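You operate a simulated robot arm through the tools that you are given. There is no shell and no other tool. Be economical: measure what you need, move in short steps, check, and stop when the job is done.

You run a simulated robot arm. Do the job below in one go: nothing can be reset, and whatever is moved stays where it is left.

Task
Empty the jug and the pink beaker into the window-side basin and let it drain.
Fine: both end on the tray. Set down upright: measuring jug, what you pick out.
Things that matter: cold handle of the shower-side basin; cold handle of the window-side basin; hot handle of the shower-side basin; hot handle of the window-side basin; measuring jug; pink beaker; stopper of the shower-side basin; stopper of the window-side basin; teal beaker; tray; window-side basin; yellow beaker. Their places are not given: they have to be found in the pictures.

Only the result counts: the job must be done as asked and must still hold three seconds after the hand-in. Knocking over, shifting, dropping, spilling or breaking anything else fails it.

Robot
A 7-joint arm with a two-finger parallel gripper, fixed in place. Base frame: the origin is at the foot of the arm, x ahead of it, y to its left, z up. Lengths are in cm, angles in degrees, forces in N, time in s.
With the tool pointing down near the work surface it reaches from about 22 to 74 cm from the base axis. Its first joint turns from -166.0 to 166.0 degrees. Payload 1.57 kg.
Tool frame: the origin (TCP) lies between the finger pads and is the grasp point; the fingertips stand 3 cm ahead of it; z points along the fingers, y is the line along which they close. Largest opening 11 cm; finger width 2.4, thickness 1.2; the body of the gripper, 4.8 by 11.2 cm, starts 7.8 cm behind the TCP.
Orientation is that of the tool frame in the base frame, as a unit quaternion [x, y, z, w]. With the fingers straight down and closing along the base's y, the tool's x points along the base's -x, its y along +y and its z along -z.

Tools
- The arm moves only by the tool nudge_tool. Its argument "commands" is a list of rows, each a list of 7 numbers: the shift along the tool's x, y, z in cm, then the turn, a rotation vector about the tool's x, y, z in degrees, then the gripper command, from -1 (fully open) to 1 (shut), values between in proportion. In form: [[dx, dy, dz, wx, wy, wz, claw], ...]. A call has 1 to 8 rows; each row shifts and turns the commanded pose from where the row before left it, along the tool's axes as they then stand. Rows are played at 5 a second. More than 5 cm and 8.6 degrees between two rows, or a gripper value outside its range, and nothing of the call is played. A pose out of reach is approached as far as the arm can. The call stops where the force on the tool passes 40 N (or 10 N more than at its start, if that is more) or the arm is blocked; 0.2 s more then pass. Each finger travels about 4.5 cm/s and halts on what it meets, pressing with about 35 N; the grip force reading is that of the motor and also rises with nothing between the fingers. The clock runs only during rows and for 0.2 s after the last one: add rows that do not move to give the fingers time. It gives the time, the measured TCP pose, the force on the tool (base axes), the opening and the grip force at its end, in the units of the frame above (readings bear some noise), with the torque about the TCP (base axes, N m) and any sound that the robot's microphone picked up.
- Cameras (640 x 400 px; columns grow to the right, rows downward): "scene" is fixed at [39.7, 49.38, 160.95]; the picture's right is [-1.00, -0.02, 0.00], its down [-0.02, 0.88, -0.47] and it looks along [0.01, -0.47, -0.88] (base axes); focal length 310 px, centre (320, 200). "wrist" rides on the gripper at [7, 1.6, -14.1] in the tool frame; the picture's right is [-0.23, 0.97, 0.00], its down [-0.85, -0.20, -0.48] and it looks along [-0.47, -0.11, 0.88] (tool axes); focal length 222 px, centre (320, 200).
- snapshot(camera): a new picture of that camera. It takes no simulated time.
- raise_lower(by): slides the trunk up (or, below 0, down) by that many cm; the arm rides with it, the base frame stays. It gives what a move gives, with no picture.
- measure_at(camera, pixels): for up to 12 pixels [column, row] of the newest picture of that camera ("zoom" is the newest enlarged one), the place [x, y, z] in the base frame of the surface seen there, good to about 0.3 cm, but the place of the scene camera against the robot may be out by one fixed shift of up to 2.5 cm in any direction. It takes no simulated time.
- enlarge(camera, box): a new picture of the part [left, top, right, bottom] of that camera's present view, enlarged. It takes no simulated time.
- close_job(): hands the job in; it is judged then, once.

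Keep the steps short. Do not move on a guess: measure, check each grasp and each placing, and mend mistakes. In all there are 80 turns and 38 pictures (those below and enlarged ones count). Leave the gripper open and the arm clear of the work at the hand-in unless told otherwise, and finish with a single line.

The tools are called after "Request:" by a JSON object that holds its "fn" and its "kwargs". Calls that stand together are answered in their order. nudge_tool: Moves the arm, as the interface text tells. Its arguments: {"type":"object","properties":{"commands":{"type":"array"}},"required":["commands"]} The other tools are called the same way: raise_lower (by) slides the trunk up or down; snapshot (camera) takes a picture; measure_at (camera, pixels) gives the place of the surface under pixels of a picture; enlarge (camera, box) takes an enlarged picture of a part of a camera's view; close_job () hands the job in.

At the start:

```text
t: 0.0
tool_pos: [38.24, 7.65, 120.36]
tool_rot: [-0.001, 1.0, 0.0, 0.0]
force: [0.7, 0.2, -0.2]
moment: [0.02, 0.0, 0.03]
finger_gap: 11.0
gripper_force: 0.1
trunk travel left (down, up): [-52.5, 6.5]
```

scene: 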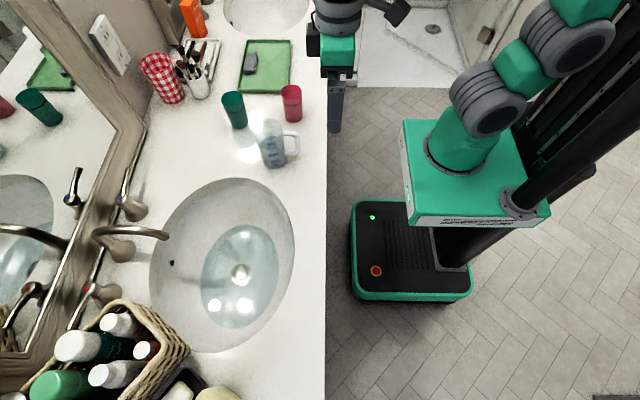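
wrist: 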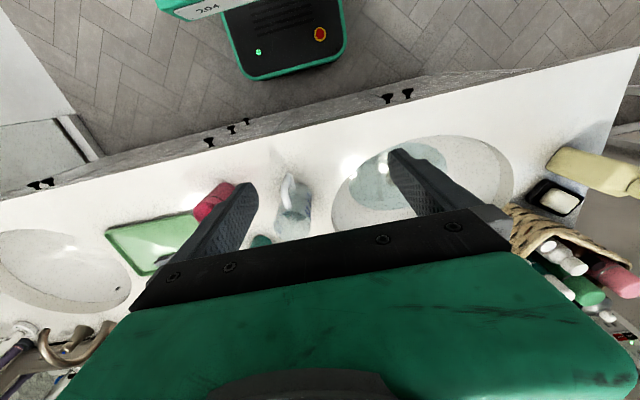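

I see the window-side basin (lower in the scene picture) with water standing in it. The jug is near (272,145), the pink beaker near (291,103) and the green tray near (265,65). I'll enlarge these areas before measuring.

Request:
{"fn": "enlarge", "kwargs": {"camera": "scene", "box": [80, 170, 330, 360]}}

Request:
{"fn": "enlarge", "kwargs": {"camera": "scene", "box": [130, 20, 340, 180]}}

Request:
{"fn": "measure_at", "kwargs": {"camera": "scene", "pixels": [[291, 90], [271, 128], [295, 140], [240, 273], [240, 245], [265, 45], [285, 80], [245, 85], [310, 150], [234, 97], [293, 240], [251, 65]]}}

```text
2.11 times, centred on (205, 265) of scene
```

zoom: 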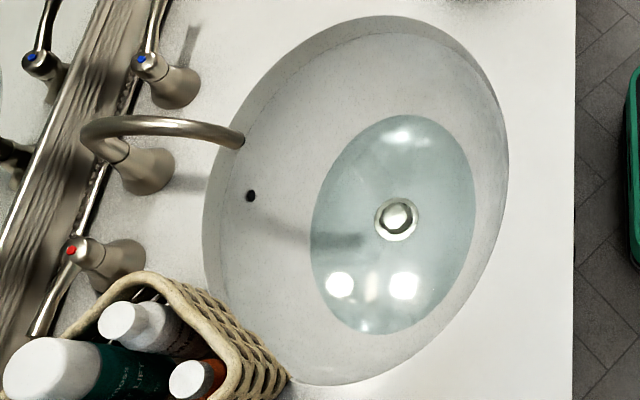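

```text
2.50 times, centred on (235, 100) of scene
```

zoom: 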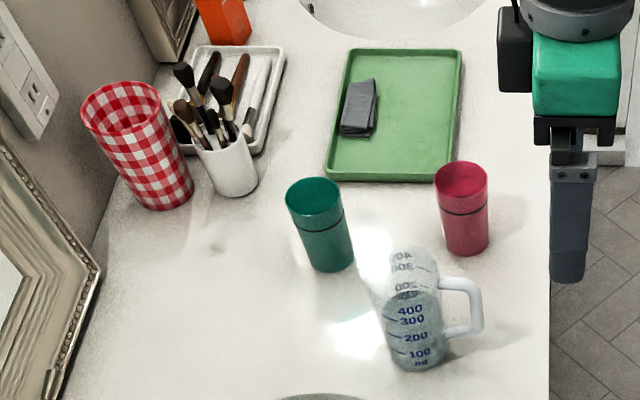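

```text
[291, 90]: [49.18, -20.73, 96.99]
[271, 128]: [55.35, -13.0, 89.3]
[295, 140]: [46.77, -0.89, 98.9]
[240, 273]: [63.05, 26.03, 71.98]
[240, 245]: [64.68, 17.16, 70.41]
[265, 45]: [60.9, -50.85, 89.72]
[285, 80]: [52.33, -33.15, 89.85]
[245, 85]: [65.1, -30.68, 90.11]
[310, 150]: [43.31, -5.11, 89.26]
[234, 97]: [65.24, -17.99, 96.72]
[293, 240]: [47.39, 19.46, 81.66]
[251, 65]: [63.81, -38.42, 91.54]
```

The pictures show the handles, the stopper and the objects. To find the scene camera's fixed shift, I'll measure the same things with the wrist camera, and enlarge the jug area as well.

Request:
{"fn": "enlarge", "kwargs": {"camera": "wrist", "box": [100, 130, 440, 290]}}

Request:
{"fn": "measure_at", "kwargs": {"camera": "wrist", "pixels": [[109, 235], [164, 275], [290, 180], [293, 215], [212, 190], [200, 215], [262, 240], [310, 230], [350, 160], [372, 175], [195, 215], [120, 262]]}}

Request:
{"fn": "measure_at", "kwargs": {"camera": "scene", "pixels": [[291, 40], [244, 40], [239, 91], [289, 92], [460, 170], [465, 125], [272, 165], [291, 118], [338, 130], [335, 70], [300, 200], [310, 100]]}}

```text
1.88 times, centred on (270, 210) of wrist
```

zoom: 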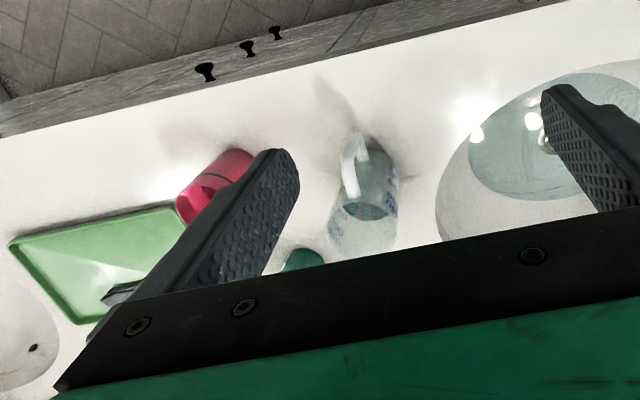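

```text
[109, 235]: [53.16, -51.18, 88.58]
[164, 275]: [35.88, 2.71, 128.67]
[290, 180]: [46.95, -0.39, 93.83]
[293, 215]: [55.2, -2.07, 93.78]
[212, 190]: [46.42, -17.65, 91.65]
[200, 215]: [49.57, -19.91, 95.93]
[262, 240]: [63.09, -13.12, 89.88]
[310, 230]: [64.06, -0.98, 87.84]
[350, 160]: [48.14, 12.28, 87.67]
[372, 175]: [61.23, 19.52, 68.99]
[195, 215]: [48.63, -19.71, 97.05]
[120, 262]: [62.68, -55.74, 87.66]
```

```text
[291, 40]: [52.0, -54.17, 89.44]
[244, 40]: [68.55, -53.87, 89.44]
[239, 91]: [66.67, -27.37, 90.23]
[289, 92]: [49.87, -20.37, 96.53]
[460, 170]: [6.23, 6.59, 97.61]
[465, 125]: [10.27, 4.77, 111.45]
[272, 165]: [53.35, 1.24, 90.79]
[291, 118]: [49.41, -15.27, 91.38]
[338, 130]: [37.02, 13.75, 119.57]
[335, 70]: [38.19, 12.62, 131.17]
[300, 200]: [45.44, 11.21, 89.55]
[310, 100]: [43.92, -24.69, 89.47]
```

The scene camera reads about 1.6 cm too high. Next I'll shift the hand in +y over the basin at its present height and look at the stopper with the wrist camera.

Request:
{"fn": "nudge_tool", "kwargs": {"commands": [[0, 4.5, 0, 0, 0, 0, -1], [0, 4.5, 0, 0, 0, 0, -1], [0, 4.5, 0, 0, 0, 0, -1], [0, 4.5, 0, 0, 0, 0, -1], [-3, 0, 0, 0, 0, 0, -1], [0, 0, 0, 0, 0, 0, -1]]}}

Request:
{"fn": "snapshot", "kwargs": {"camera": "wrist"}}

```text
t: 1.4
tool_pos: [41.35, 25.73, 120.37]
tool_rot: [-0.001, 1.0, 0.0, 0.0]
force: [-0.8, -0.4, -0.2]
moment: [-0.01, 0.0, 0.0]
finger_gap: 11.0
gripper_force: 0.0
trunk travel left (down, up): [-52.5, 6.5]
```

```text
32 pictures are left
```

wrist: 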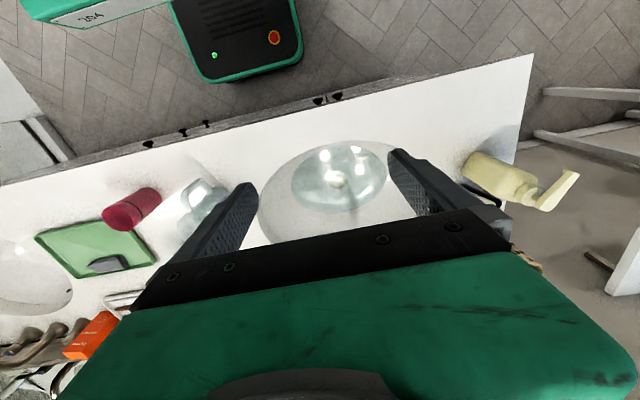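

Request:
{"fn": "enlarge", "kwargs": {"camera": "wrist", "box": [280, 135, 400, 215]}}

Request:
{"fn": "measure_at", "kwargs": {"camera": "wrist", "pixels": [[337, 181], [350, 181], [325, 180], [337, 190], [337, 172], [310, 195], [265, 190], [365, 145], [115, 220], [97, 208], [110, 265], [145, 193]]}}

```text
5.00 times, centred on (340, 175) of wrist
```

zoom: 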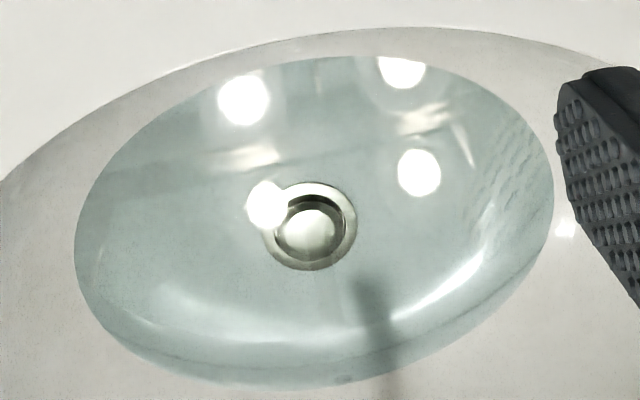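

```text
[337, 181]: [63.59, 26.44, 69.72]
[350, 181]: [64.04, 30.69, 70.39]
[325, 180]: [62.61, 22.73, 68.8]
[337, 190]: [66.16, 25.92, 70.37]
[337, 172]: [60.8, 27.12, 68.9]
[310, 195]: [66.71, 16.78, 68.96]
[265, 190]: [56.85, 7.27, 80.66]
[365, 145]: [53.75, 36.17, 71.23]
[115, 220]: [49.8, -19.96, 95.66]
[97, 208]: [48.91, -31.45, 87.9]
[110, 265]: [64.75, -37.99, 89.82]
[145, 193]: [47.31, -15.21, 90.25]
```

The stopper is a domed cap seated in the drain ring at about (63.5, 26.5, 69.7). Before descending I'll measure the spout tip and basin rim in the scene to check clearance.

Request:
{"fn": "measure_at", "kwargs": {"camera": "scene", "pixels": [[167, 234], [150, 231], [100, 228], [240, 269], [240, 276], [233, 273], [247, 273], [295, 225], [240, 180], [135, 205], [115, 290], [190, 350]]}}

Request:
{"fn": "enlarge", "kwargs": {"camera": "scene", "box": [200, 240, 280, 300]}}

```text
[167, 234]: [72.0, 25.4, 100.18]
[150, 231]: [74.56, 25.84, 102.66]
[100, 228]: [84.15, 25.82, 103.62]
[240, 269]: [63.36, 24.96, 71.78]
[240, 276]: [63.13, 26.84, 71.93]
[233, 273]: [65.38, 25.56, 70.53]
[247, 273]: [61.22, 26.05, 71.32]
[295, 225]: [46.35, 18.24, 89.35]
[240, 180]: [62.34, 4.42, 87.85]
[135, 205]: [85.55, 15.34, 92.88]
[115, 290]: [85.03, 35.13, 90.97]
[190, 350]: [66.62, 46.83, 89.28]
```

```text
6.67 times, centred on (240, 270) of scene
```

zoom: 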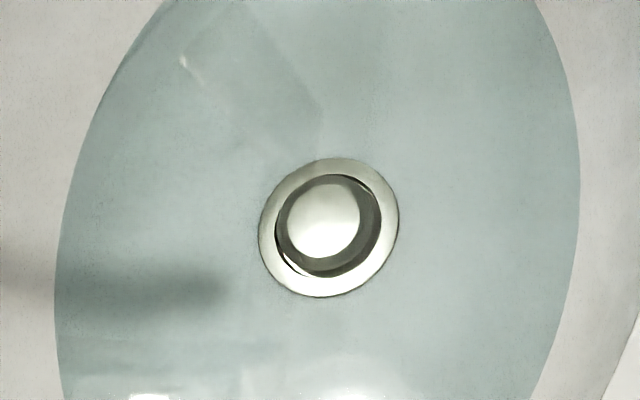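

The spout tip is near x=72 and z≈98.6, so I'll lean the hand about 17° back from it, close the fingers and come to about 30 cm above the stopper along its axis.

Request:
{"fn": "nudge_tool", "kwargs": {"commands": [[0, 0, 0, 0, -8.5, 0, 1], [0, 0, 0, 0, -8.5, 0, 1], [-1.07, 0.11, 3.57, 0, 0, 0, 1], [-1.07, 0.11, 3.57, 0, 0, 0, 1], [-1.07, 0.11, 3.57, 0, 0, 0, 1], [-1.07, 0.11, 3.57, 0, 0, 0, 1], [-1.07, 0.11, 3.57, 0, 0, 0, 1], [-1.07, 0.11, 3.57, 0, 0, 0, 1]]}}

Request:
{"fn": "snapshot", "kwargs": {"camera": "scene"}}

```text
t: 3.2
tool_pos: [53.76, 26.55, 101.9]
tool_rot: [0.001, 0.989, 0.001, 0.147]
force: [0.0, 0.3, 0.1]
moment: [0.0, 0.0, -0.06]
finger_gap: 0.0
gripper_force: 21.1
trunk travel left (down, up): [-52.5, 6.5]
```

```text
29 pictures are left
```

scene: 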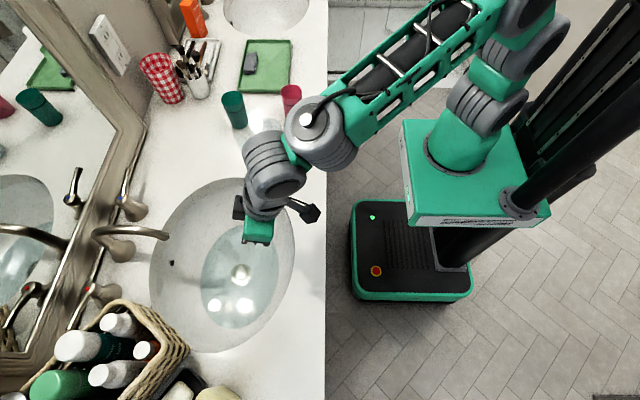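

The lean is in place. Before I descend, I'll check how high the arm links sit near the jug.

Request:
{"fn": "measure_at", "kwargs": {"camera": "scene", "pixels": [[325, 165], [305, 118], [345, 155], [268, 190], [250, 160], [272, 130], [380, 120], [440, 70], [262, 205], [310, 212]]}}

Request:
{"fn": "snapshot", "kwargs": {"camera": "wrist"}}

```text
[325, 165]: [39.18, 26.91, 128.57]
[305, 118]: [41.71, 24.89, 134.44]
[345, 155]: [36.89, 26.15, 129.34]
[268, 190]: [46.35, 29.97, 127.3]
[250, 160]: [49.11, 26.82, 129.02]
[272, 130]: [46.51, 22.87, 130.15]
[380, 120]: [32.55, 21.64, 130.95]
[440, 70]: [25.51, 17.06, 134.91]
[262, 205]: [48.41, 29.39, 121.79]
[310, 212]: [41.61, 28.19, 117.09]
```

```text
28 pictures are left
```

wrist: 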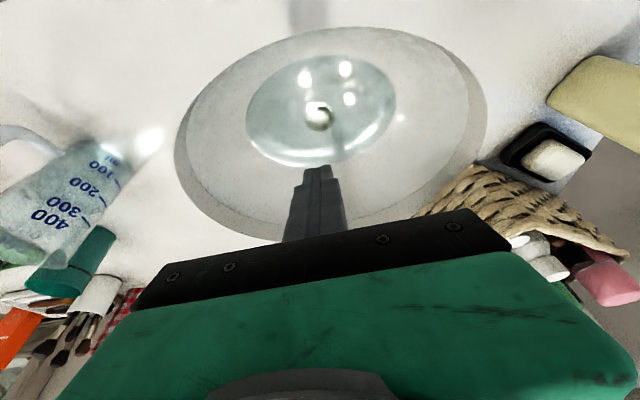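

The links are all around y≥17, well clear of the jug. I'll refine the stopper's place from this closer wrist picture.

Request:
{"fn": "enlarge", "kwargs": {"camera": "wrist", "box": [270, 80, 370, 150]}}

Request:
{"fn": "measure_at", "kwargs": {"camera": "wrist", "pixels": [[320, 118], [320, 123], [316, 118], [324, 118], [320, 112], [308, 117], [333, 117], [320, 130], [320, 104]]}}

```text
5.71 times, centred on (320, 115) of wrist
```

zoom: 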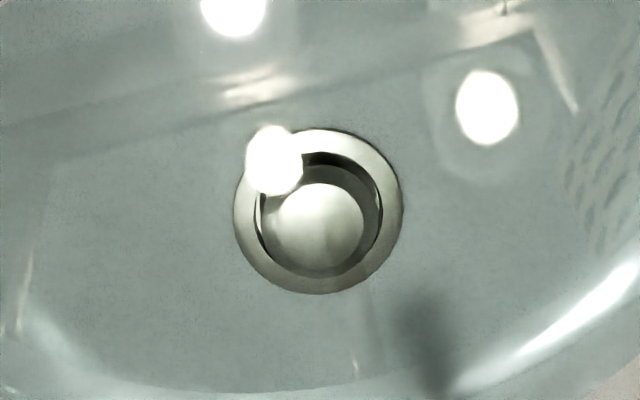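

```text
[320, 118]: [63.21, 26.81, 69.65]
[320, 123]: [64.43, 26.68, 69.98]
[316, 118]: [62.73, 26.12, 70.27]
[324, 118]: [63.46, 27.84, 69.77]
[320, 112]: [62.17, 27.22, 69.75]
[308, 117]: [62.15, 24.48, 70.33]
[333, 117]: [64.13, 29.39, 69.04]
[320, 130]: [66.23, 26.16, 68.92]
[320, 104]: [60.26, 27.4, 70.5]
```

I'll descend 26 cm along the tool axis, stopping about 4 cm above the cap.

Request:
{"fn": "nudge_tool", "kwargs": {"commands": [[0, 0.03, 4.3, 0, 0, 0, 1], [0, 0.03, 4.3, 0, 0, 0, 1], [0, 0.03, 4.3, 0, 0, 0, 1], [0, 0.03, 4.3, 0, 0, 0, 1], [0, 0.03, 4.3, 0, 0, 0, 1], [0, 0, 4.3, 0, 0, 0, 1], [0, 0, 0, 0, 0, 0, 1]]}}

Request:
{"fn": "snapshot", "kwargs": {"camera": "wrist"}}

```text
t: 4.8
tool_pos: [61.47, 26.43, 77.11]
tool_rot: [0.001, 0.989, 0.0, 0.149]
force: [0.9, -0.7, -0.2]
moment: [0.03, 0.02, 0.0]
finger_gap: 0.03
gripper_force: 21.0
trunk travel left (down, up): [-52.5, 6.5]
```

```text
26 pictures are left
```

wrist: 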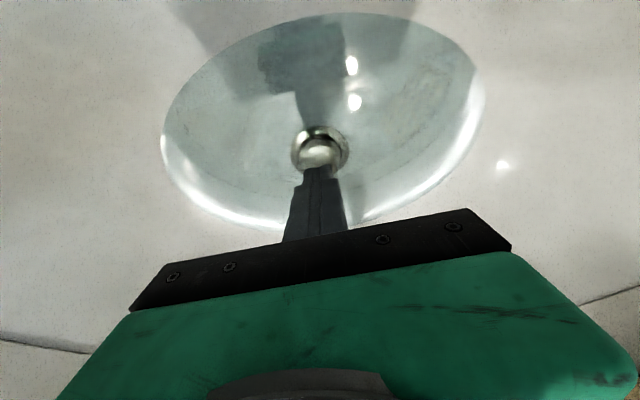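

I'm aligned over the cap, with the fingertips about 4 cm above it. Now I'll press down in short steps and watch the force.

Request:
{"fn": "nudge_tool", "kwargs": {"commands": [[0, 0.2, 1.0, 0, 0, 0, 1], [0, 0, 1.0, 0, 0, 0, 1], [0, 0, 0.7, 0, 0, 0, 1], [0, 0, 0.5, 0, 0, 0, 1], [0, 0, 0.4, 0, 0, 0, 1], [0, 0, 0.4, 0, 0, 0, 1], [0, 0, 0.4, 0, 0, 0, 1]]}}

```text
t: 6.4
tool_pos: [62.6, 26.83, 73.12]
tool_rot: [-0.001, 0.989, 0.0, 0.149]
force: [0.2, 0.7, 3.9]
moment: [0.04, 0.07, -0.03]
finger_gap: 0.01
gripper_force: 21.2
trunk travel left (down, up): [-52.5, 6.5]
```

There's light contact (3.9 N) at tip z≈70.2. I'll press further in small steps.

Request:
{"fn": "nudge_tool", "kwargs": {"commands": [[0, 0, 0.3, 0, 0, 0, 1], [0, 0, 0.3, 0, 0, 0, 1], [0, 0, 0.3, 0, 0, 0, 1], [0, 0, 0.3, 0, 0, 0, 1]]}}

```text
t: 7.4
tool_pos: [63.28, 26.91, 72.7]
tool_rot: [0.001, 0.988, 0.003, 0.154]
force: [-6.5, -0.9, 18.8]
moment: [-0.05, 0.26, -0.02]
finger_gap: 0.02
gripper_force: 21.3
trunk travel left (down, up): [-52.5, 6.5]
stopped in row 4: the force on the tool passed its limit (the readings are from after the stop); the commanded pose is now the measured one
```

The force limit was reached and the tip slid slightly. I'll back off 8 cm and look at the stopper.

Request:
{"fn": "nudge_tool", "kwargs": {"commands": [[0, 0, -2, 0, 0, 0, 1], [0, 0, -4, 0, 0, 0, 1], [0, 0, -4, 0, 0, 0, 1], [0, 0, 0, 0, 0, 0, 1]]}}

Request:
{"fn": "enlarge", "kwargs": {"camera": "wrist", "box": [180, 20, 480, 200]}}

```text
t: 8.4
tool_pos: [59.97, 26.96, 81.83]
tool_rot: [0.0, 0.989, 0.001, 0.15]
force: [-0.1, -0.7, -1.3]
moment: [-0.06, 0.0, -0.03]
finger_gap: 0.0
gripper_force: 21.3
trunk travel left (down, up): [-52.5, 6.5]
```

```text
2.13 times, centred on (330, 110) of wrist
```

zoom: 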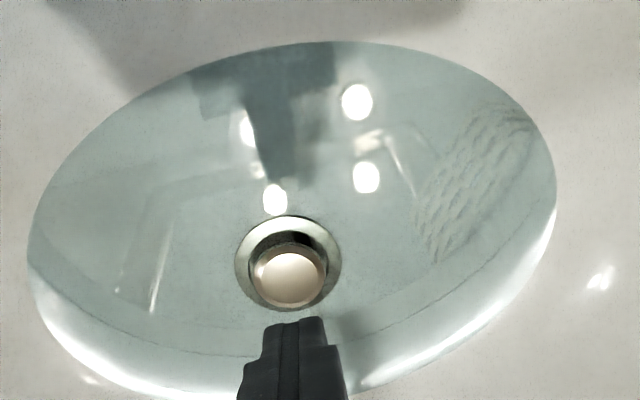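

The cap seems to stand above its ring now. I'll compare the cap and ring heights and check the water level.

Request:
{"fn": "measure_at", "kwargs": {"camera": "zoom", "pixels": [[288, 278], [275, 285], [310, 275], [243, 265], [335, 265], [290, 222], [200, 300], [60, 250], [540, 220], [288, 305], [288, 240], [330, 60]]}}

Request:
{"fn": "snapshot", "kwargs": {"camera": "scene"}}

```text
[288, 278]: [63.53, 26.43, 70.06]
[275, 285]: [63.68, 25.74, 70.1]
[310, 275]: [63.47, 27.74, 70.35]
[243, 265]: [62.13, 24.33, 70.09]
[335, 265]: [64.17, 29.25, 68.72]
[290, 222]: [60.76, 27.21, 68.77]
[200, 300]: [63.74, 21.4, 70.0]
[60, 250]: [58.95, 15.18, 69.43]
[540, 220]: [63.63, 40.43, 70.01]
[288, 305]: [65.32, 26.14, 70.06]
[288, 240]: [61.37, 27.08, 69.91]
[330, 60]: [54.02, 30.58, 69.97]
```

```text
24 pictures are left
```

scene: 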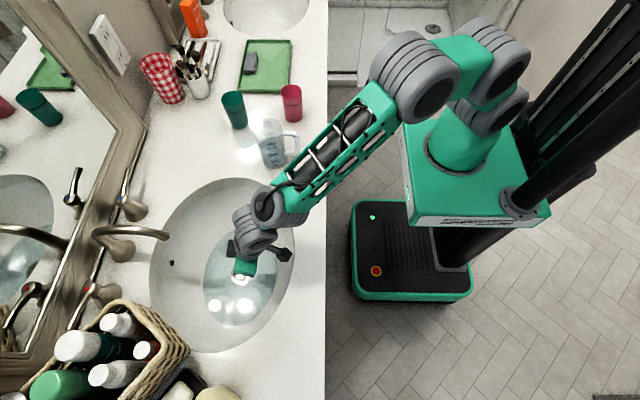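

The water outline (columns about 204–276) looks a touch smaller than before (201–278). I'll let a few seconds pass while raising the hand, then compare.

Request:
{"fn": "nudge_tool", "kwargs": {"commands": [[0, 0, -4, 0, 0, 0, 1], [0, 0, -4, 0, 0, 0, 1], [0, 0, -4, 0, 0, 0, 1], [0, 0, -4, 0, 0, 0, 1], [0, 0, -4, 0, 0, 0, 1], [0, 0, 0, 0, 0, 0, -1], [0, 0, 0, 0, 0, 0, -1], [0, 0, 0, 0, 0, 0, -1]]}}

Request:
{"fn": "enlarge", "kwargs": {"camera": "scene", "box": [80, 170, 330, 360]}}

```text
t: 10.2
tool_pos: [54.1, 27.08, 100.89]
tool_rot: [0.001, 0.988, 0.002, 0.151]
force: [0.4, 0.4, 0.7]
moment: [0.01, -0.01, -0.01]
finger_gap: 6.76
gripper_force: 0.1
trunk travel left (down, up): [-52.5, 6.5]
```

```text
2.11 times, centred on (205, 265) of scene
```

zoom: 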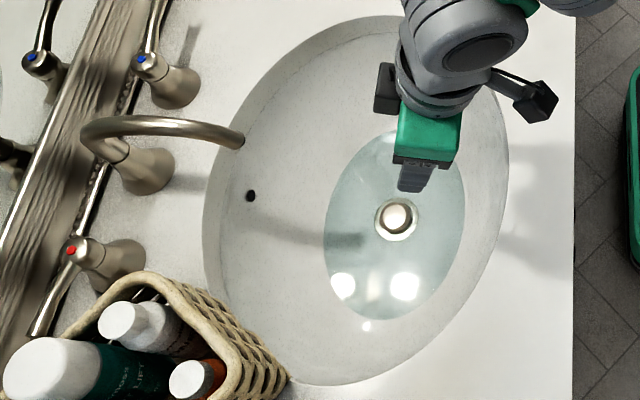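

The water is visibly draining: the edge moved from zoom column 311 to 324, and the stopper stands up. Next I'll back up and pitch the hand toward horizontal (about 68° from straight down), ready for side grasps that can be poured by rolling the wrist.

Request:
{"fn": "nudge_tool", "kwargs": {"commands": [[0, 0, -3, 0, -8.43, 0, -1], [0, 0, -3, 0, -8.43, 0, -1], [0, 0, -3, 0, -8.43, 0, -1], [0, 0, -3, 0, -8.43, 0, -1], [0, 0, -3, 0, -8.43, 0, -1], [0, 0, -3, 0, -8.43, 0, -1], [0, 0, 0, 0, 0, 0, -1]]}}

```text
t: 11.8
tool_pos: [43.41, 26.56, 114.5]
tool_rot: [0.001, 0.829, 0.002, 0.56]
force: [-0.4, -0.4, -0.5]
moment: [0.0, -0.02, -0.04]
finger_gap: 11.01
gripper_force: 0.0
trunk travel left (down, up): [-52.5, 6.5]
```

The pose is clean. With the hand empty, I'll check that the wrist can roll far enough here to pour.

Request:
{"fn": "nudge_tool", "kwargs": {"commands": [[0, 0, 0, 0, 0, -8.5, -1], [0, 0, 0, 0, 0, -8.5, -1], [0, 0, 0, 0, 0, -8.5, -1], [0, 0, 0, 0, 0, -8.5, -1], [0, 0, 0, 0, 0, -8.5, -1], [0, 0, 0, 0, 0, -8.5, -1], [0, 0, 0, 0, 0, -8.5, -1], [0, 0, 0, 0, 0, -8.5, -1]]}}

Request:
{"fn": "nudge_tool", "kwargs": {"commands": [[0, 0, 0, 0, 0, -8.5, -1], [0, 0, 0, 0, 0, -8.5, -1], [0, 0, 0, 0, 0, -8.5, -1], [0, 0, 0, 0, 0, -8.5, -1], [0, 0, 0, 0, 0, -8.5, -1], [0, 0, 0, 0, 0, -8.5, -1], [0, 0, 0, 0, 0, -8.5, -1], [0, 0, 0, 0, 0, -8.5, -1]]}}

```text
t: 13.6
tool_pos: [43.28, 26.72, 114.55]
tool_rot: [-0.463, 0.688, -0.312, 0.464]
force: [-0.4, 0.0, -0.8]
moment: [0.02, -0.03, 0.02]
finger_gap: 11.0
gripper_force: 0.1
trunk travel left (down, up): [-52.5, 6.5]
```

```text
t: 15.4
tool_pos: [43.34, 26.55, 114.57]
tool_rot: [0.769, -0.311, 0.518, -0.211]
force: [-0.2, -0.3, 0.0]
moment: [0.02, 0.01, 0.02]
finger_gap: 10.99
gripper_force: 0.0
trunk travel left (down, up): [-52.5, 6.5]
```

A roll of −136° is reachable. I'll roll back to level.

Request:
{"fn": "nudge_tool", "kwargs": {"commands": [[0, 0, 0, 0, 0, 8.5, -1], [0, 0, 0, 0, 0, 8.5, -1], [0, 0, 0, 0, 0, 8.5, -1], [0, 0, 0, 0, 0, 8.5, -1], [0, 0, 0, 0, 0, 8.5, -1], [0, 0, 0, 0, 0, 8.5, -1], [0, 0, 0, 0, 0, 8.5, -1], [0, 0, 0, 0, 0, 8.5, -1]]}}

Request:
{"fn": "nudge_tool", "kwargs": {"commands": [[0, 0, 0, 0, 0, 8.5, -1], [0, 0, 0, 0, 0, 8.5, -1], [0, 0, 0, 0, 0, 8.5, -1], [0, 0, 0, 0, 0, 8.5, -1], [0, 0, 0, 0, 0, 8.5, -1], [0, 0, 0, 0, 0, 8.5, -1], [0, 0, 0, 0, 0, 8.5, -1], [0, 0, 0, 0, 0, 8.5, -1]]}}

Request:
{"fn": "nudge_tool", "kwargs": {"commands": [[0, -4.6, -1.5, 0, 0, 0, -1], [0, -4.6, -1.5, 0, 0, 0, -1], [0, -4.6, -1.5, 0, 0, 0, -1], [0, -4.6, -1.5, 0, 0, 0, -1], [0, -4.6, 0, 0, 0, 0, -1], [0, -4.6, 0, 0, 0, 0, -1], [0, 0, 0, 0, 0, 0, -1]]}}

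Request:
{"fn": "snapshot", "kwargs": {"camera": "wrist"}}

```text
t: 17.2
tool_pos: [43.23, 26.59, 114.64]
tool_rot: [-0.463, 0.689, -0.31, 0.464]
force: [0.2, -0.3, -0.6]
moment: [-0.01, 0.0, -0.03]
finger_gap: 10.97
gripper_force: 0.0
trunk travel left (down, up): [-52.5, 6.5]
```

```text
t: 19.0
tool_pos: [43.25, 26.78, 114.46]
tool_rot: [0.002, 0.829, 0.002, 0.559]
force: [-0.1, 0.1, 0.5]
moment: [0.0, -0.02, 0.0]
finger_gap: 10.98
gripper_force: 0.0
trunk travel left (down, up): [-52.5, 6.5]
```

```text
t: 20.5
tool_pos: [33.74, 19.51, 117.87]
tool_rot: [-0.244, 0.794, 0.163, 0.532]
force: [-0.2, 0.9, 0.7]
moment: [0.02, -0.04, -0.02]
finger_gap: 10.99
gripper_force: 0.1
out of reach, approached as far as the arm can: row 5, 6
trunk travel left (down, up): [-52.5, 6.5]
stopped in row 7: the arm was blocked; the commanded pose is now the measured one
```

```text
22 pictures are left
```

wrist: 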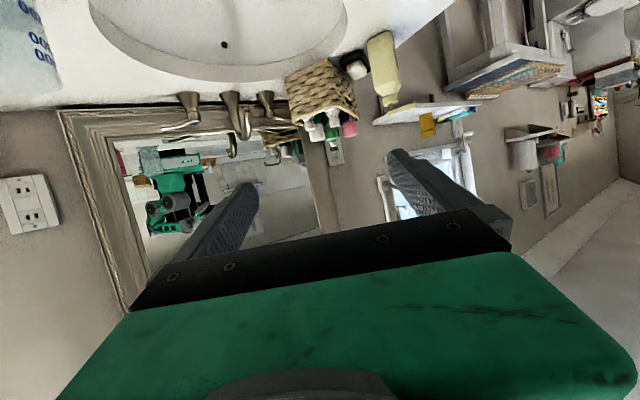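

The arm folded too far back and its yaw drifted to about 34°. I'll move outward along the tool axis, then orbit around the base with the tool kept radial, at z≈113, above everything.

Request:
{"fn": "nudge_tool", "kwargs": {"commands": [[0, 0, 3, 0, 0, 0, -1], [0, 0, 3, 0, 0, 0, -1], [0, 0, 3, 0, 0, 0, -1], [0, 0, 3, 0, 0, 0, -1], [0, 0, 0, 0, 0, 0, -1]]}}

Request:
{"fn": "nudge_tool", "kwargs": {"commands": [[0, -4.36, 0, 4.62, 0, 1.87, -1], [0, -4.36, 0, 4.62, 0, 1.87, -1], [0, -4.36, 0, 4.62, 0, 1.87, -1], [0, -4.36, 0, 4.62, 0, 1.87, -1], [0, -4.36, 0, 4.62, 0, 1.87, -1], [0, -4.36, 0, 4.62, 0, 1.87, -1], [0, 0, 0, 0, 0, 0, -1]]}}

```text
t: 21.7
tool_pos: [43.2, 25.34, 113.11]
tool_rot: [-0.241, 0.796, 0.161, 0.53]
force: [-0.8, -0.4, 1.1]
moment: [-0.01, 0.02, 0.01]
finger_gap: 10.99
gripper_force: 0.0
trunk travel left (down, up): [-52.5, 6.5]
```

```text
t: 23.3
tool_pos: [52.43, 1.28, 113.1]
tool_rot: [-0.028, 0.83, 0.016, 0.556]
force: [0.4, 0.0, 0.0]
moment: [0.01, 0.03, -0.01]
finger_gap: 11.01
gripper_force: 0.1
trunk travel left (down, up): [-52.5, 6.5]
```

The orbit works cleanly. I'll continue toward the beaker's bearing.

Request:
{"fn": "nudge_tool", "kwargs": {"commands": [[0, -4.5, -0.5, 4.62, 0, 1.87, -1], [0, -4.5, -0.5, 4.62, 0, 1.87, -1], [0, -4.5, -0.5, 4.62, 0, 1.87, -1], [0, -4.5, 0, 4.62, 0, 1.87, -1], [0, -4.0, 0, 4.62, 0, 1.87, -1], [0, 0, 0, 0, 0, 0, -1]]}}

Request:
{"fn": "snapshot", "kwargs": {"camera": "wrist"}}

Request:
{"fn": "snapshot", "kwargs": {"camera": "scene"}}

```text
t: 24.7
tool_pos: [48.77, -20.35, 114.16]
tool_rot: [0.152, 0.816, -0.106, 0.548]
force: [-0.1, 1.0, 0.2]
moment: [-0.06, 0.02, 0.01]
finger_gap: 11.02
gripper_force: 0.1
trunk travel left (down, up): [-52.5, 6.5]
```

```text
21 pictures are left
```

wrist: 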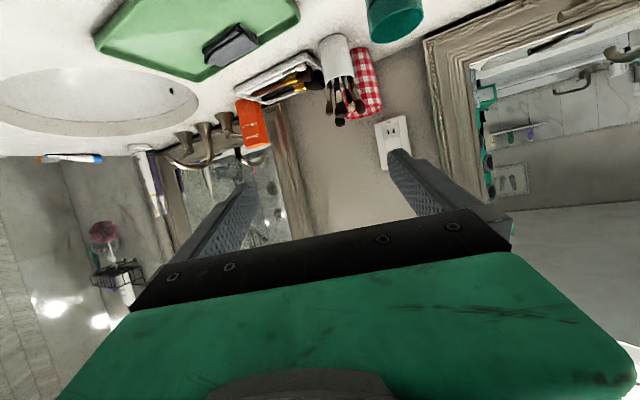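

```text
20 pictures are left
```

scene: 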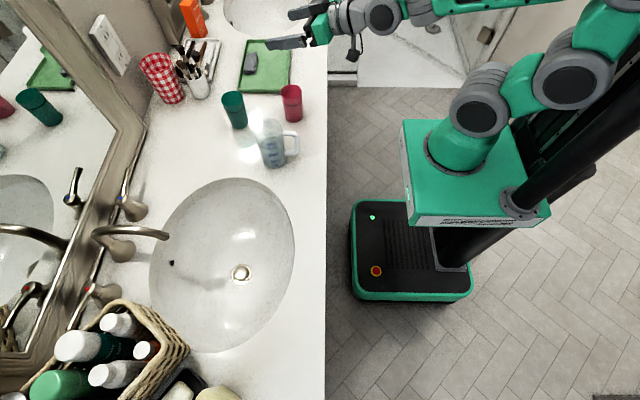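

The window-side basin is now empty, so the drain works. I'll enlarge the beaker and jug to place them accurately.

Request:
{"fn": "enlarge", "kwargs": {"camera": "scene", "box": [210, 70, 330, 180]}}

```text
3.64 times, centred on (270, 125) of scene
```

zoom: 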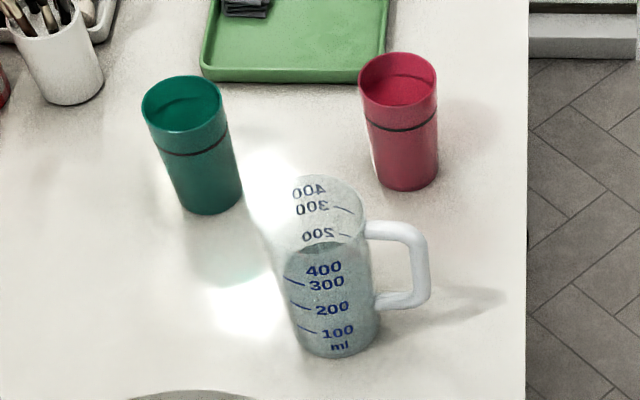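

Request:
{"fn": "measure_at", "kwargs": {"camera": "zoom", "pixels": [[363, 90], [434, 86], [402, 106], [397, 56], [408, 185], [404, 150], [335, 300], [336, 350], [425, 265], [395, 230], [330, 268], [320, 180]]}}

Request:
{"fn": "measure_at", "kwargs": {"camera": "scene", "pixels": [[290, 14], [268, 44], [303, 42], [300, 37], [320, 26], [240, 273], [244, 90], [289, 92]]}}

```text
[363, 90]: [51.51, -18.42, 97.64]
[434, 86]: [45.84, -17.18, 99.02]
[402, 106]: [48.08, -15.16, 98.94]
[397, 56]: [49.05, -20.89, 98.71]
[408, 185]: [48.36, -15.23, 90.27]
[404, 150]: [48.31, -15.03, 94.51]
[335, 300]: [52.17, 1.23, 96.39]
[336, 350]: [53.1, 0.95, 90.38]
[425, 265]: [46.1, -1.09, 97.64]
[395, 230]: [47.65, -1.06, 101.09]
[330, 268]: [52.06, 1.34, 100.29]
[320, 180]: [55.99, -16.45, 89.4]
```

```text
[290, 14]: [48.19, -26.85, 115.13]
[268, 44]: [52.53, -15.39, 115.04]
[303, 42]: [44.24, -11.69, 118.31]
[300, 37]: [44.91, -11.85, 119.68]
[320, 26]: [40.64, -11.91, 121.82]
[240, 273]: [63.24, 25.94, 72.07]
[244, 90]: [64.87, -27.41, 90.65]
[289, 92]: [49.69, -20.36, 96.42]
```

In the scene picture the pink beaker is centred at about (48.5, -18) with diameter about 5.8. I'll pin down the camera shift by measuring the same tray corners in both pictures.

Request:
{"fn": "measure_at", "kwargs": {"camera": "wrist", "pixels": [[298, 12], [188, 80], [96, 38], [300, 20], [192, 84], [397, 40], [330, 40]]}}

Request:
{"fn": "measure_at", "kwargs": {"camera": "scene", "pixels": [[239, 91], [245, 40], [291, 41], [266, 92], [289, 92], [237, 126], [229, 93]]}}

```text
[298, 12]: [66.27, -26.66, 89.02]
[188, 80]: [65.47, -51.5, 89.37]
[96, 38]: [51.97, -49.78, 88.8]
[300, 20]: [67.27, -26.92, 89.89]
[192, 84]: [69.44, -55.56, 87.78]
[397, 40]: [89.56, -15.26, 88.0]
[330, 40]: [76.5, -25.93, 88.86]
```

```text
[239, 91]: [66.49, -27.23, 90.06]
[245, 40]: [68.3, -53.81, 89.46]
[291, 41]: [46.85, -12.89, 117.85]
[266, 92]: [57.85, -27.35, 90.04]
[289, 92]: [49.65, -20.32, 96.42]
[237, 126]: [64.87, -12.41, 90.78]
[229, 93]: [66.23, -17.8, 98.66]
```

The shift is about (0, -0.5, +1.5) cm, so the beaker is at about (48.5, -17.5) with its top near z 97.4. I'll centre over it and come down 11 cm, fingers straddling, then check.

Request:
{"fn": "nudge_tool", "kwargs": {"commands": [[0.49, 2.55, -1.2, 0, 0, 0, -1], [3.4, 0, 1.37, 0, 0, 0, -1], [3.4, 0, 1.37, 0, 0, 0, -1], [3.4, 0, 1.37, 0, 0, 0, -1], [0, 0, 0, 0, 0, 0, -1]]}}

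Request:
{"fn": "enlarge", "kwargs": {"camera": "scene", "box": [210, 40, 370, 180]}}

```text
t: 25.9
tool_pos: [48.37, -17.65, 102.93]
tool_rot: [0.15, 0.817, -0.105, 0.547]
force: [0.6, -0.2, 0.0]
moment: [-0.02, 0.02, -0.01]
finger_gap: 10.97
gripper_force: 0.0
trunk travel left (down, up): [-52.5, 6.5]
```

```text
2.86 times, centred on (290, 110) of scene
```

zoom: 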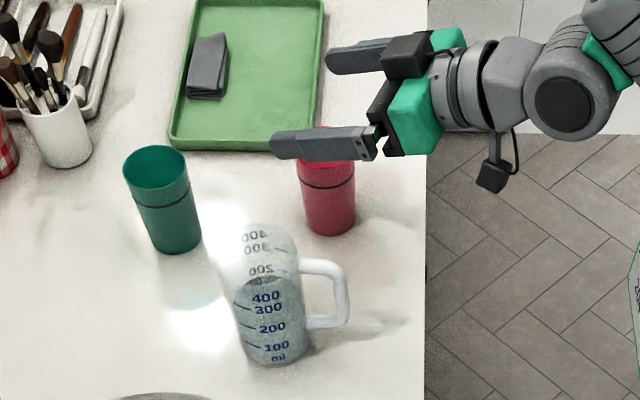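

The fingers straddle the beaker. I'll go down 9.4 cm to z≈93.5.

Request:
{"fn": "nudge_tool", "kwargs": {"commands": [[2.9, 0, 1.17, 0, 0, 0, -1], [2.9, 0, 1.17, 0, 0, 0, -1], [2.9, 0, 1.17, 0, 0, 0, -1], [0, 0, 0, 0, 0, 0, -1]]}}

Request:
{"fn": "snapshot", "kwargs": {"camera": "wrist"}}

```text
t: 26.9
tool_pos: [48.19, -17.48, 93.57]
tool_rot: [0.15, 0.817, -0.104, 0.548]
force: [1.3, 0.0, -1.1]
moment: [0.03, -0.01, -0.02]
finger_gap: 11.01
gripper_force: 0.0
trunk travel left (down, up): [-52.5, 6.5]
```

```text
17 pictures are left
```

wrist: 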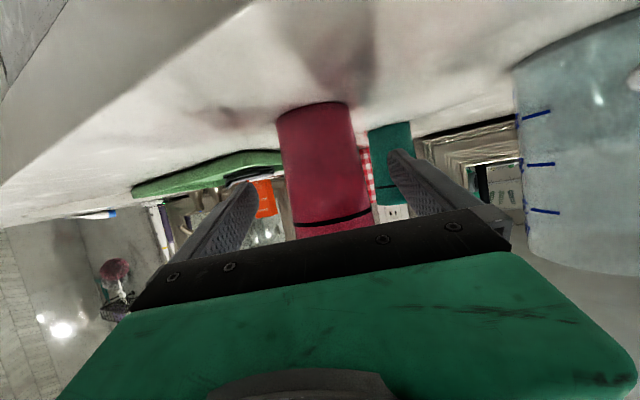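

The beaker is centred between the fingers. I'll close the gripper.

Request:
{"fn": "nudge_tool", "kwargs": {"commands": [[0, 0, 0, 0, 0, 0, 1], [0, 0, 0, 0, 0, 0, 1], [0, 0, 0, 0, 0, 0, 1], [0, 0, 0, 0, 0, 0, 1], [0, 0, 0, 0, 0, 0, 1], [0, 0, 0, 0, 0, 0, 1]]}}

Request:
{"fn": "nudge_tool", "kwargs": {"commands": [[-0.93, 0, -0.375, 0, 0, 0, 1], [-0.93, 0, -0.375, 0, 0, 0, 1], [-0.93, 0, -0.375, 0, 0, 0, 1], [-0.93, 0, -0.375, 0, 0, 0, 1], [0, 0, 0, 0, 0, 0, 1]]}}

Request:
{"fn": "snapshot", "kwargs": {"camera": "wrist"}}

```text
t: 28.3
tool_pos: [48.18, -17.38, 93.55]
tool_rot: [0.15, 0.817, -0.104, 0.548]
force: [0.6, 0.4, 0.8]
moment: [-0.01, -0.03, 0.02]
finger_gap: 5.35
gripper_force: 35.0
trunk travel left (down, up): [-52.5, 6.5]
```

```text
t: 29.5
tool_pos: [48.3, -17.46, 97.4]
tool_rot: [0.15, 0.817, -0.104, 0.546]
force: [0.6, 0.7, -1.6]
moment: [-0.02, 0.01, 0.0]
finger_gap: 5.35
gripper_force: 35.1
trunk travel left (down, up): [-52.5, 6.5]
```

```text
16 pictures are left
```

wrist: 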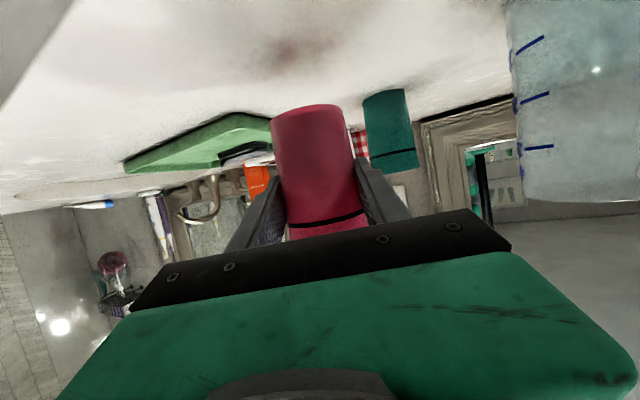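

The grip is firm (gap 5.35) and the beaker is lifted upright. I'll raise it to z≈113 to clear the jug.

Request:
{"fn": "nudge_tool", "kwargs": {"commands": [[-2.4, 0, -0.97, 0, 0, 0, 1], [-2.4, 0, -0.97, 0, 0, 0, 1], [-2.4, 0, -0.97, 0, 0, 0, 1], [-2.4, 0, -0.97, 0, 0, 0, 1], [-2.4, 0, -0.97, 0, 0, 0, 1], [-2.4, 0, -0.97, 0, 0, 0, 1], [0, 0, 0, 0, 0, 0, 1]]}}

Request:
{"fn": "nudge_tool", "kwargs": {"commands": [[0, 1.5, 0, -1.6, 0, -0.65, 1], [0, 2.69, 0, -2.78, 0, -1.125, 1], [0, 2.69, 0, -2.78, 0, -1.125, 1], [0, 2.69, 0, -2.78, 0, -1.125, 1], [0, 2.69, 0, -2.78, 0, -1.125, 1], [0, 2.69, 0, -2.78, 0, -1.125, 1], [0, 2.69, 0, -2.78, 0, -1.125, 1], [0, 2.69, 0, -2.78, 0, -1.125, 1]]}}

Request:
{"fn": "nudge_tool", "kwargs": {"commands": [[0, 2.69, 0, -2.78, 0, -1.125, 1], [0, 2.69, 0, -2.78, 0, -1.125, 1], [0, 2.69, 0, -2.78, 0, -1.125, 1], [0, 2.69, 0, -2.78, 0, -1.125, 1], [0, 2.69, 0, -2.78, 0, -1.125, 1], [0, 2.69, 0, -2.78, 0, -1.125, 1], [0, 2.69, 0, -2.78, 0, -1.125, 1], [0, 0, 0, 0, 0, 0, 1]]}}

```text
t: 31.1
tool_pos: [48.51, -17.39, 113.08]
tool_rot: [0.15, 0.817, -0.104, 0.548]
force: [0.8, -0.6, -1.8]
moment: [-0.03, 0.0, -0.02]
finger_gap: 5.36
gripper_force: 35.0
trunk travel left (down, up): [-52.5, 6.5]
```

```text
t: 32.9
tool_pos: [52.39, 2.52, 112.87]
tool_rot: [-0.013, 0.832, 0.006, 0.555]
force: [0.2, -0.4, -1.1]
moment: [0.01, 0.01, 0.0]
finger_gap: 5.33
gripper_force: 34.7
trunk travel left (down, up): [-52.5, 6.5]
```

```text
t: 34.7
tool_pos: [48.81, 20.92, 113.06]
tool_rot: [-0.163, 0.815, 0.109, 0.545]
force: [0.2, -0.1, -0.5]
moment: [-0.02, -0.01, -0.01]
finger_gap: 5.36
gripper_force: 35.1
trunk travel left (down, up): [-52.5, 6.5]
```

I'm at (48.8, 20.9). I'll move forward and down over the basin, to about (56, 24, 101).

Request:
{"fn": "nudge_tool", "kwargs": {"commands": [[2.03, 0, 2.98, 0, 0, 0, 1], [2.03, 0, 2.98, 0, 0, 0, 1], [2.03, 0, 2.98, 0, 0, 0, 1], [2.03, 0, 2.98, 0, 0, 0, 1], [0, 0, 0, 0, 0, 0, 1]]}}

Request:
{"fn": "snapshot", "kwargs": {"camera": "scene"}}

```text
t: 35.9
tool_pos: [56.38, 23.93, 100.64]
tool_rot: [-0.164, 0.815, 0.11, 0.545]
force: [1.6, 0.1, -1.3]
moment: [0.02, 0.01, 0.0]
finger_gap: 5.38
gripper_force: 35.2
trunk travel left (down, up): [-52.5, 6.5]
```

```text
15 pictures are left
```

scene: 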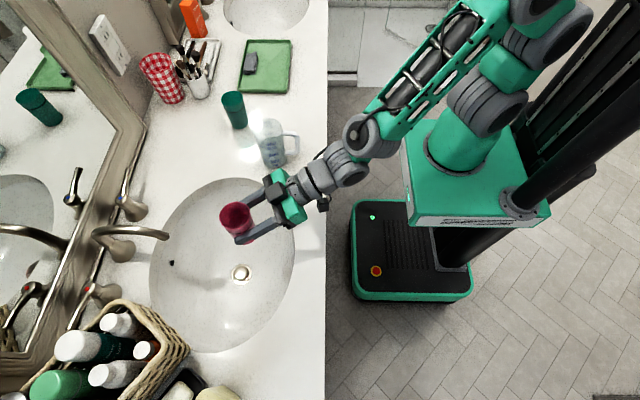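

The beaker hangs well over the basin. I'll roll the wrist to pour.

Request:
{"fn": "nudge_tool", "kwargs": {"commands": [[0, 0, 0, 0, 0, -8, 1], [0, 0, 0, 0, 0, -8, 1], [0, 0, 0, 0, 0, -8, 1], [0, 0, 0, 0, 0, -8, 1], [0, 0, 0, 0, 0, -8, 1], [0, 0, 0, 0, 0, -8, 1], [0, 0, 0, 0, 0, -8, 1], [0, 0, 0, 0, 0, -8, 1]]}}

Request:
{"fn": "nudge_tool", "kwargs": {"commands": [[0, 0, 0, 0, 0, -8, 1], [0, 0, 0, 0, 0, -8, 1], [0, 0, 0, 0, 0, -8, 1], [0, 0, 0, 0, 0, -8, 1], [0, 0, 0, 0, 0, -8, 1], [0, 0, 0, 0, 0, -8, 1], [0, 0, 0, 0, 0, -8, 1], [0, 0, 0, 0, 0, -8, 1]]}}

Request:
{"fn": "nudge_tool", "kwargs": {"commands": [[0, 0, 0, 0, 0, -8, 1], [0, 0, 0, 0, 0, -8, 1], [0, 0, 0, 0, 0, -8, 1], [0, 0, 0, 0, 0, 0, 1], [0, 0, 0, 0, 0, 0, 1], [0, 0, 0, 0, 0, 0, 1], [0, 0, 0, 0, 0, 0, 1], [0, 0, 0, 0, 0, 0, 1]]}}

Request:
{"fn": "snapshot", "kwargs": {"camera": "scene"}}

```text
t: 37.7
tool_pos: [56.23, 24.01, 100.71]
tool_rot: [-0.571, 0.604, -0.197, 0.52]
force: [-0.3, -0.5, -1.3]
moment: [0.0, 0.01, -0.02]
finger_gap: 5.35
gripper_force: 35.1
trunk travel left (down, up): [-52.5, 6.5]
```

```text
t: 39.5
tool_pos: [56.24, 23.95, 100.89]
tool_rot: [0.804, -0.21, 0.443, -0.337]
force: [0.3, -0.4, -0.5]
moment: [0.01, 0.02, 0.03]
finger_gap: 5.33
gripper_force: 35.7
trunk travel left (down, up): [-52.5, 6.5]
```

```text
t: 41.3
tool_pos: [56.16, 23.86, 100.73]
tool_rot: [0.831, -0.039, 0.502, -0.237]
force: [0.5, 0.0, -0.2]
moment: [0.01, 0.03, 0.0]
finger_gap: 5.36
gripper_force: 34.4
trunk travel left (down, up): [-52.5, 6.5]
```

```text
14 pictures are left
```

scene: 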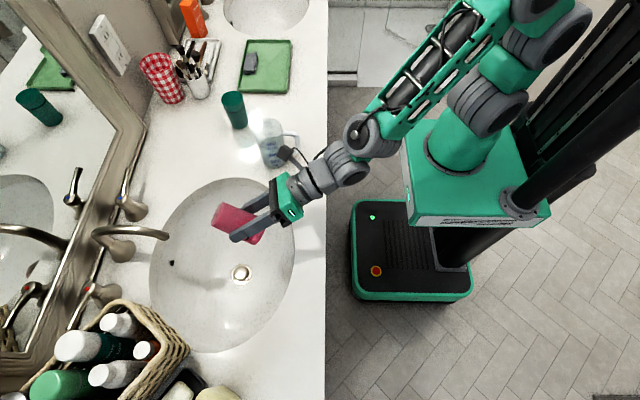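

The beaker is tipped to about 128° and has poured into the basin. I'll roll back upright and enlarge the tray to plan the placing.

Request:
{"fn": "nudge_tool", "kwargs": {"commands": [[0, 0, 0, 0, 0, 8, 1], [0, 0, 0, 0, 0, 8, 1], [0, 0, 0, 0, 0, 8, 1], [0, 0, 0, 0, 0, 8, 1], [0, 0, 0, 0, 0, 8, 1], [0, 0, 0, 0, 0, 8, 1], [0, 0, 0, 0, 0, 8, 1], [0, 0, 0, 0, 0, 8, 1]]}}

Request:
{"fn": "nudge_tool", "kwargs": {"commands": [[0, 0, 0, 0, 0, 8, 1], [0, 0, 0, 0, 0, 8, 1], [0, 0, 0, 0, 0, 8, 1], [0, 0, 0, 0, 0, 8, 1], [0, 0, 0, 0, 0, 8, 1], [0, 0, 0, 0, 0, 8, 1], [0, 0, 0, 0, 0, 8, 1], [0, 0, 0, 0, 0, 8, 1]]}}

Request:
{"fn": "nudge_tool", "kwargs": {"commands": [[0, 0, 0, 0, 0, 8, 1], [0, 0, 0, 0, 0, 8, 1], [0, 0, 0, 0, 0, 8, 1], [0, 0, 0, 0, 0, 0, 1]]}}

Request:
{"fn": "enlarge", "kwargs": {"camera": "scene", "box": [220, 30, 310, 100]}}

```text
t: 43.1
tool_pos: [56.15, 24.02, 100.78]
tool_rot: [0.683, -0.474, 0.3, -0.468]
force: [0.2, -0.9, -0.6]
moment: [0.0, 0.05, 0.0]
finger_gap: 5.36
gripper_force: 34.8
trunk travel left (down, up): [-52.5, 6.5]
```

```text
t: 44.9
tool_pos: [56.14, 23.87, 100.75]
tool_rot: [-0.329, 0.764, -0.005, 0.555]
force: [-0.1, -0.6, -1.2]
moment: [-0.03, -0.02, -0.01]
finger_gap: 5.35
gripper_force: 34.8
trunk travel left (down, up): [-52.5, 6.5]
```

```text
t: 45.9
tool_pos: [56.21, 23.81, 100.84]
tool_rot: [-0.163, 0.816, 0.11, 0.544]
force: [0.2, 0.4, -0.8]
moment: [-0.01, -0.02, -0.01]
finger_gap: 5.33
gripper_force: 35.0
trunk travel left (down, up): [-52.5, 6.5]
```

```text
5.71 times, centred on (265, 65) of scene
```

zoom: 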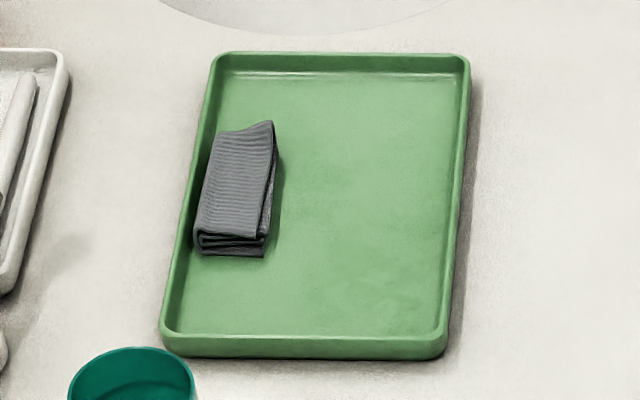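

Request:
{"fn": "measure_at", "kwargs": {"camera": "zoom", "pixels": [[180, 328], [440, 330], [463, 70], [222, 70], [265, 240], [272, 130], [205, 250], [350, 200], [330, 300], [340, 110], [452, 200], [470, 200]]}}

```text
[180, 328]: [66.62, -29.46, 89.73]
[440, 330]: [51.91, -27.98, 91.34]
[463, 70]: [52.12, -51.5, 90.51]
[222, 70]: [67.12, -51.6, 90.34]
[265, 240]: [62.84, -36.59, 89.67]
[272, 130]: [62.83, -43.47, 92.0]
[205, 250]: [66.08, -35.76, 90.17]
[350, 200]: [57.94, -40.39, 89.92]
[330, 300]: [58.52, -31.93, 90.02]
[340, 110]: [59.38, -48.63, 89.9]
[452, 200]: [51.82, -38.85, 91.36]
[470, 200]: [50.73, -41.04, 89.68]
```

The tray's free floor is x≈52.5–62, y≈-50 to -28.5 (true), with the cloth at x>62.8. The plan is beaker at about (56, -46) and jug at about (57.4, -33.5). First I'll lift clear and orbit back.

Request:
{"fn": "nudge_tool", "kwargs": {"commands": [[-2.03, 0, -2.98, 0, 0, 0, 1], [-2.03, 0, -2.98, 0, 0, 0, 1], [-2.03, 0, -2.98, 0, 0, 0, 1], [-2.03, 0, -2.98, 0, 0, 0, 1], [0, 0, 0, 0, 0, 0, 1]]}}

Request:
{"fn": "nudge_tool", "kwargs": {"commands": [[0, -4.4, 0, 4.26, 0, 1.73, 1], [0, -4.4, 0, 4.26, 0, 1.73, 1], [0, -4.4, 0, 4.26, 0, 1.73, 1], [0, -4.4, 0, 4.26, 0, 1.73, 1], [0, -4.4, 0, 4.26, 0, 1.73, 1], [0, -4.4, 0, 4.26, 0, 1.73, 1], [0, 0, 0, 0, 0, 0, 1]]}}

Request:
{"fn": "nudge_tool", "kwargs": {"commands": [[0, -4.4, 0, 4.26, 0, 1.73, 1], [0, -4.4, 0, 4.26, 0, 1.73, 1], [0, -4.4, 0, 4.26, 0, 1.73, 1], [0, -4.4, 0, 4.26, 0, 1.73, 1], [0, -4.4, 0, 4.26, 0, 1.73, 1], [0, -4.4, 0, 4.26, 0, 1.73, 1], [0, 0, 0, 0, 0, 0, 1]]}}

```text
t: 47.1
tool_pos: [49.11, 20.84, 112.69]
tool_rot: [-0.164, 0.815, 0.109, 0.545]
force: [-0.3, 0.0, -0.1]
moment: [-0.01, 0.0, 0.01]
finger_gap: 5.32
gripper_force: 35.3
trunk travel left (down, up): [-52.5, 6.5]
```

```text
t: 48.7
tool_pos: [53.95, -4.69, 112.65]
tool_rot: [0.035, 0.83, -0.025, 0.556]
force: [-0.1, 0.2, -0.7]
moment: [0.0, -0.03, 0.05]
finger_gap: 5.34
gripper_force: 35.1
trunk travel left (down, up): [-52.5, 6.5]
```

```text
t: 50.3
tool_pos: [46.54, -29.88, 112.71]
tool_rot: [0.232, 0.797, -0.159, 0.534]
force: [0.2, 0.4, -0.2]
moment: [0.01, 0.02, -0.01]
finger_gap: 5.33
gripper_force: 34.9
trunk travel left (down, up): [-52.5, 6.5]
```

At (46.5, -29.9), yaw -33°. I'll extend out to above (56, -46).

Request:
{"fn": "nudge_tool", "kwargs": {"commands": [[-1.25, -1.68, 3.09, 0, 0, 0, 1], [-1.25, -1.68, 3.09, 0, 0, 0, 1], [-1.25, -1.68, 3.09, 0, 0, 0, 1], [-1.25, -1.68, 3.09, 0, 0, 0, 1], [-1.25, -1.68, 3.09, 0, 0, 0, 1], [0, 0, 0, 0, 0, 0, 1]]}}

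Request:
{"fn": "nudge_tool", "kwargs": {"commands": [[2.97, 0, 1.2, 0, 0, 0, 1], [2.97, 0, 1.2, 0, 0, 0, 1], [2.97, 0, 1.2, 0, 0, 0, 1], [2.97, 0, 1.2, 0, 0, 0, 1], [0, 0, 0, 0, 0, 0, 1]]}}

Request:
{"fn": "enlarge", "kwargs": {"camera": "scene", "box": [210, 10, 370, 110]}}

```text
t: 51.7
tool_pos: [56.31, -45.88, 112.84]
tool_rot: [0.231, 0.798, -0.158, 0.534]
force: [-0.1, 0.3, -0.3]
moment: [0.04, -0.01, 0.02]
finger_gap: 5.36
gripper_force: 34.6
trunk travel left (down, up): [-52.5, 6.5]
```

```text
t: 52.9
tool_pos: [55.89, -45.94, 100.09]
tool_rot: [0.232, 0.798, -0.158, 0.534]
force: [-1.2, -0.5, -1.2]
moment: [0.02, 0.03, 0.0]
finger_gap: 5.35
gripper_force: 35.0
trunk travel left (down, up): [-52.5, 6.5]
```

```text
4.00 times, centred on (290, 60) of scene
```

zoom: 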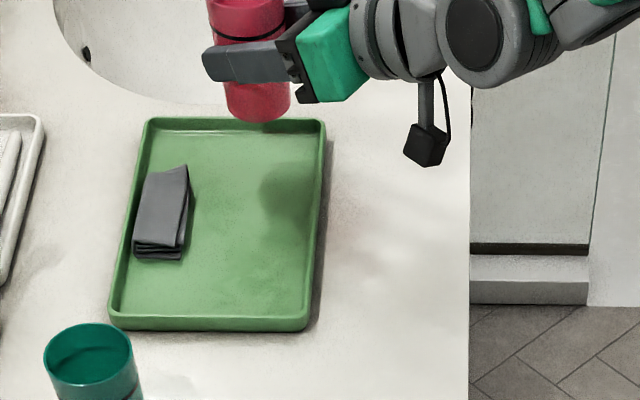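

The beaker hangs above the tray's free end. I'll lower it 5.3 cm, then ease down to contact.

Request:
{"fn": "nudge_tool", "kwargs": {"commands": [[1.67, 0, 0.67, 0, 0, 0, 1], [1.67, 0, 0.67, 0, 0, 0, 1], [1.48, 0, 0.6, 0, 0, 0, 1], [0, 0, 0, 0, 0, 0, 1]]}}

Request:
{"fn": "nudge_tool", "kwargs": {"commands": [[0.28, 0, 0.11, 0, 0, 0, 1], [0.28, 0, 0.11, 0, 0, 0, 1], [0, 0, 0, 0, 0, 0, 1]]}}

```text
t: 53.9
tool_pos: [55.87, -45.89, 94.83]
tool_rot: [0.231, 0.797, -0.159, 0.535]
force: [0.9, -0.4, 0.0]
moment: [0.0, 0.01, 0.01]
finger_gap: 5.32
gripper_force: 35.0
trunk travel left (down, up): [-52.5, 6.5]
```

```text
t: 54.7
tool_pos: [55.9, -46.08, 94.29]
tool_rot: [0.232, 0.798, -0.158, 0.534]
force: [1.1, -0.1, -0.5]
moment: [-0.04, -0.03, 0.01]
finger_gap: 5.33
gripper_force: 34.7
trunk travel left (down, up): [-52.5, 6.5]
```

Request:
{"fn": "nudge_tool", "kwargs": {"commands": [[0.19, 0, 0.07, 0, 0, 0, 1], [0, 0, 0, 0, 0, 0, 1]]}}

Request:
{"fn": "snapshot", "kwargs": {"camera": "wrist"}}

```text
t: 55.3
tool_pos: [55.95, -45.98, 94.14]
tool_rot: [0.231, 0.798, -0.158, 0.534]
force: [-0.2, -0.8, 0.2]
moment: [0.01, -0.01, 0.01]
finger_gap: 5.34
gripper_force: 35.2
trunk travel left (down, up): [-52.5, 6.5]
```

```text
11 pictures are left
```

wrist: 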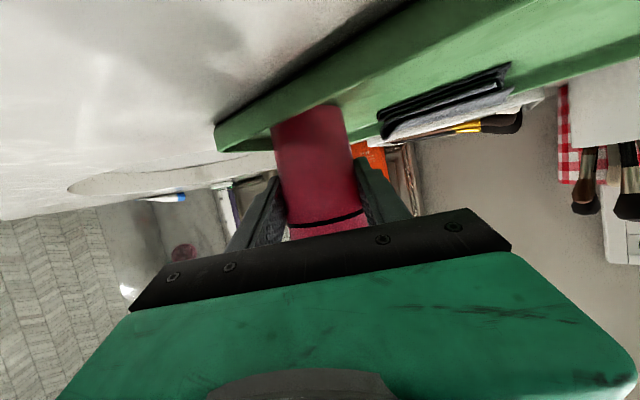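

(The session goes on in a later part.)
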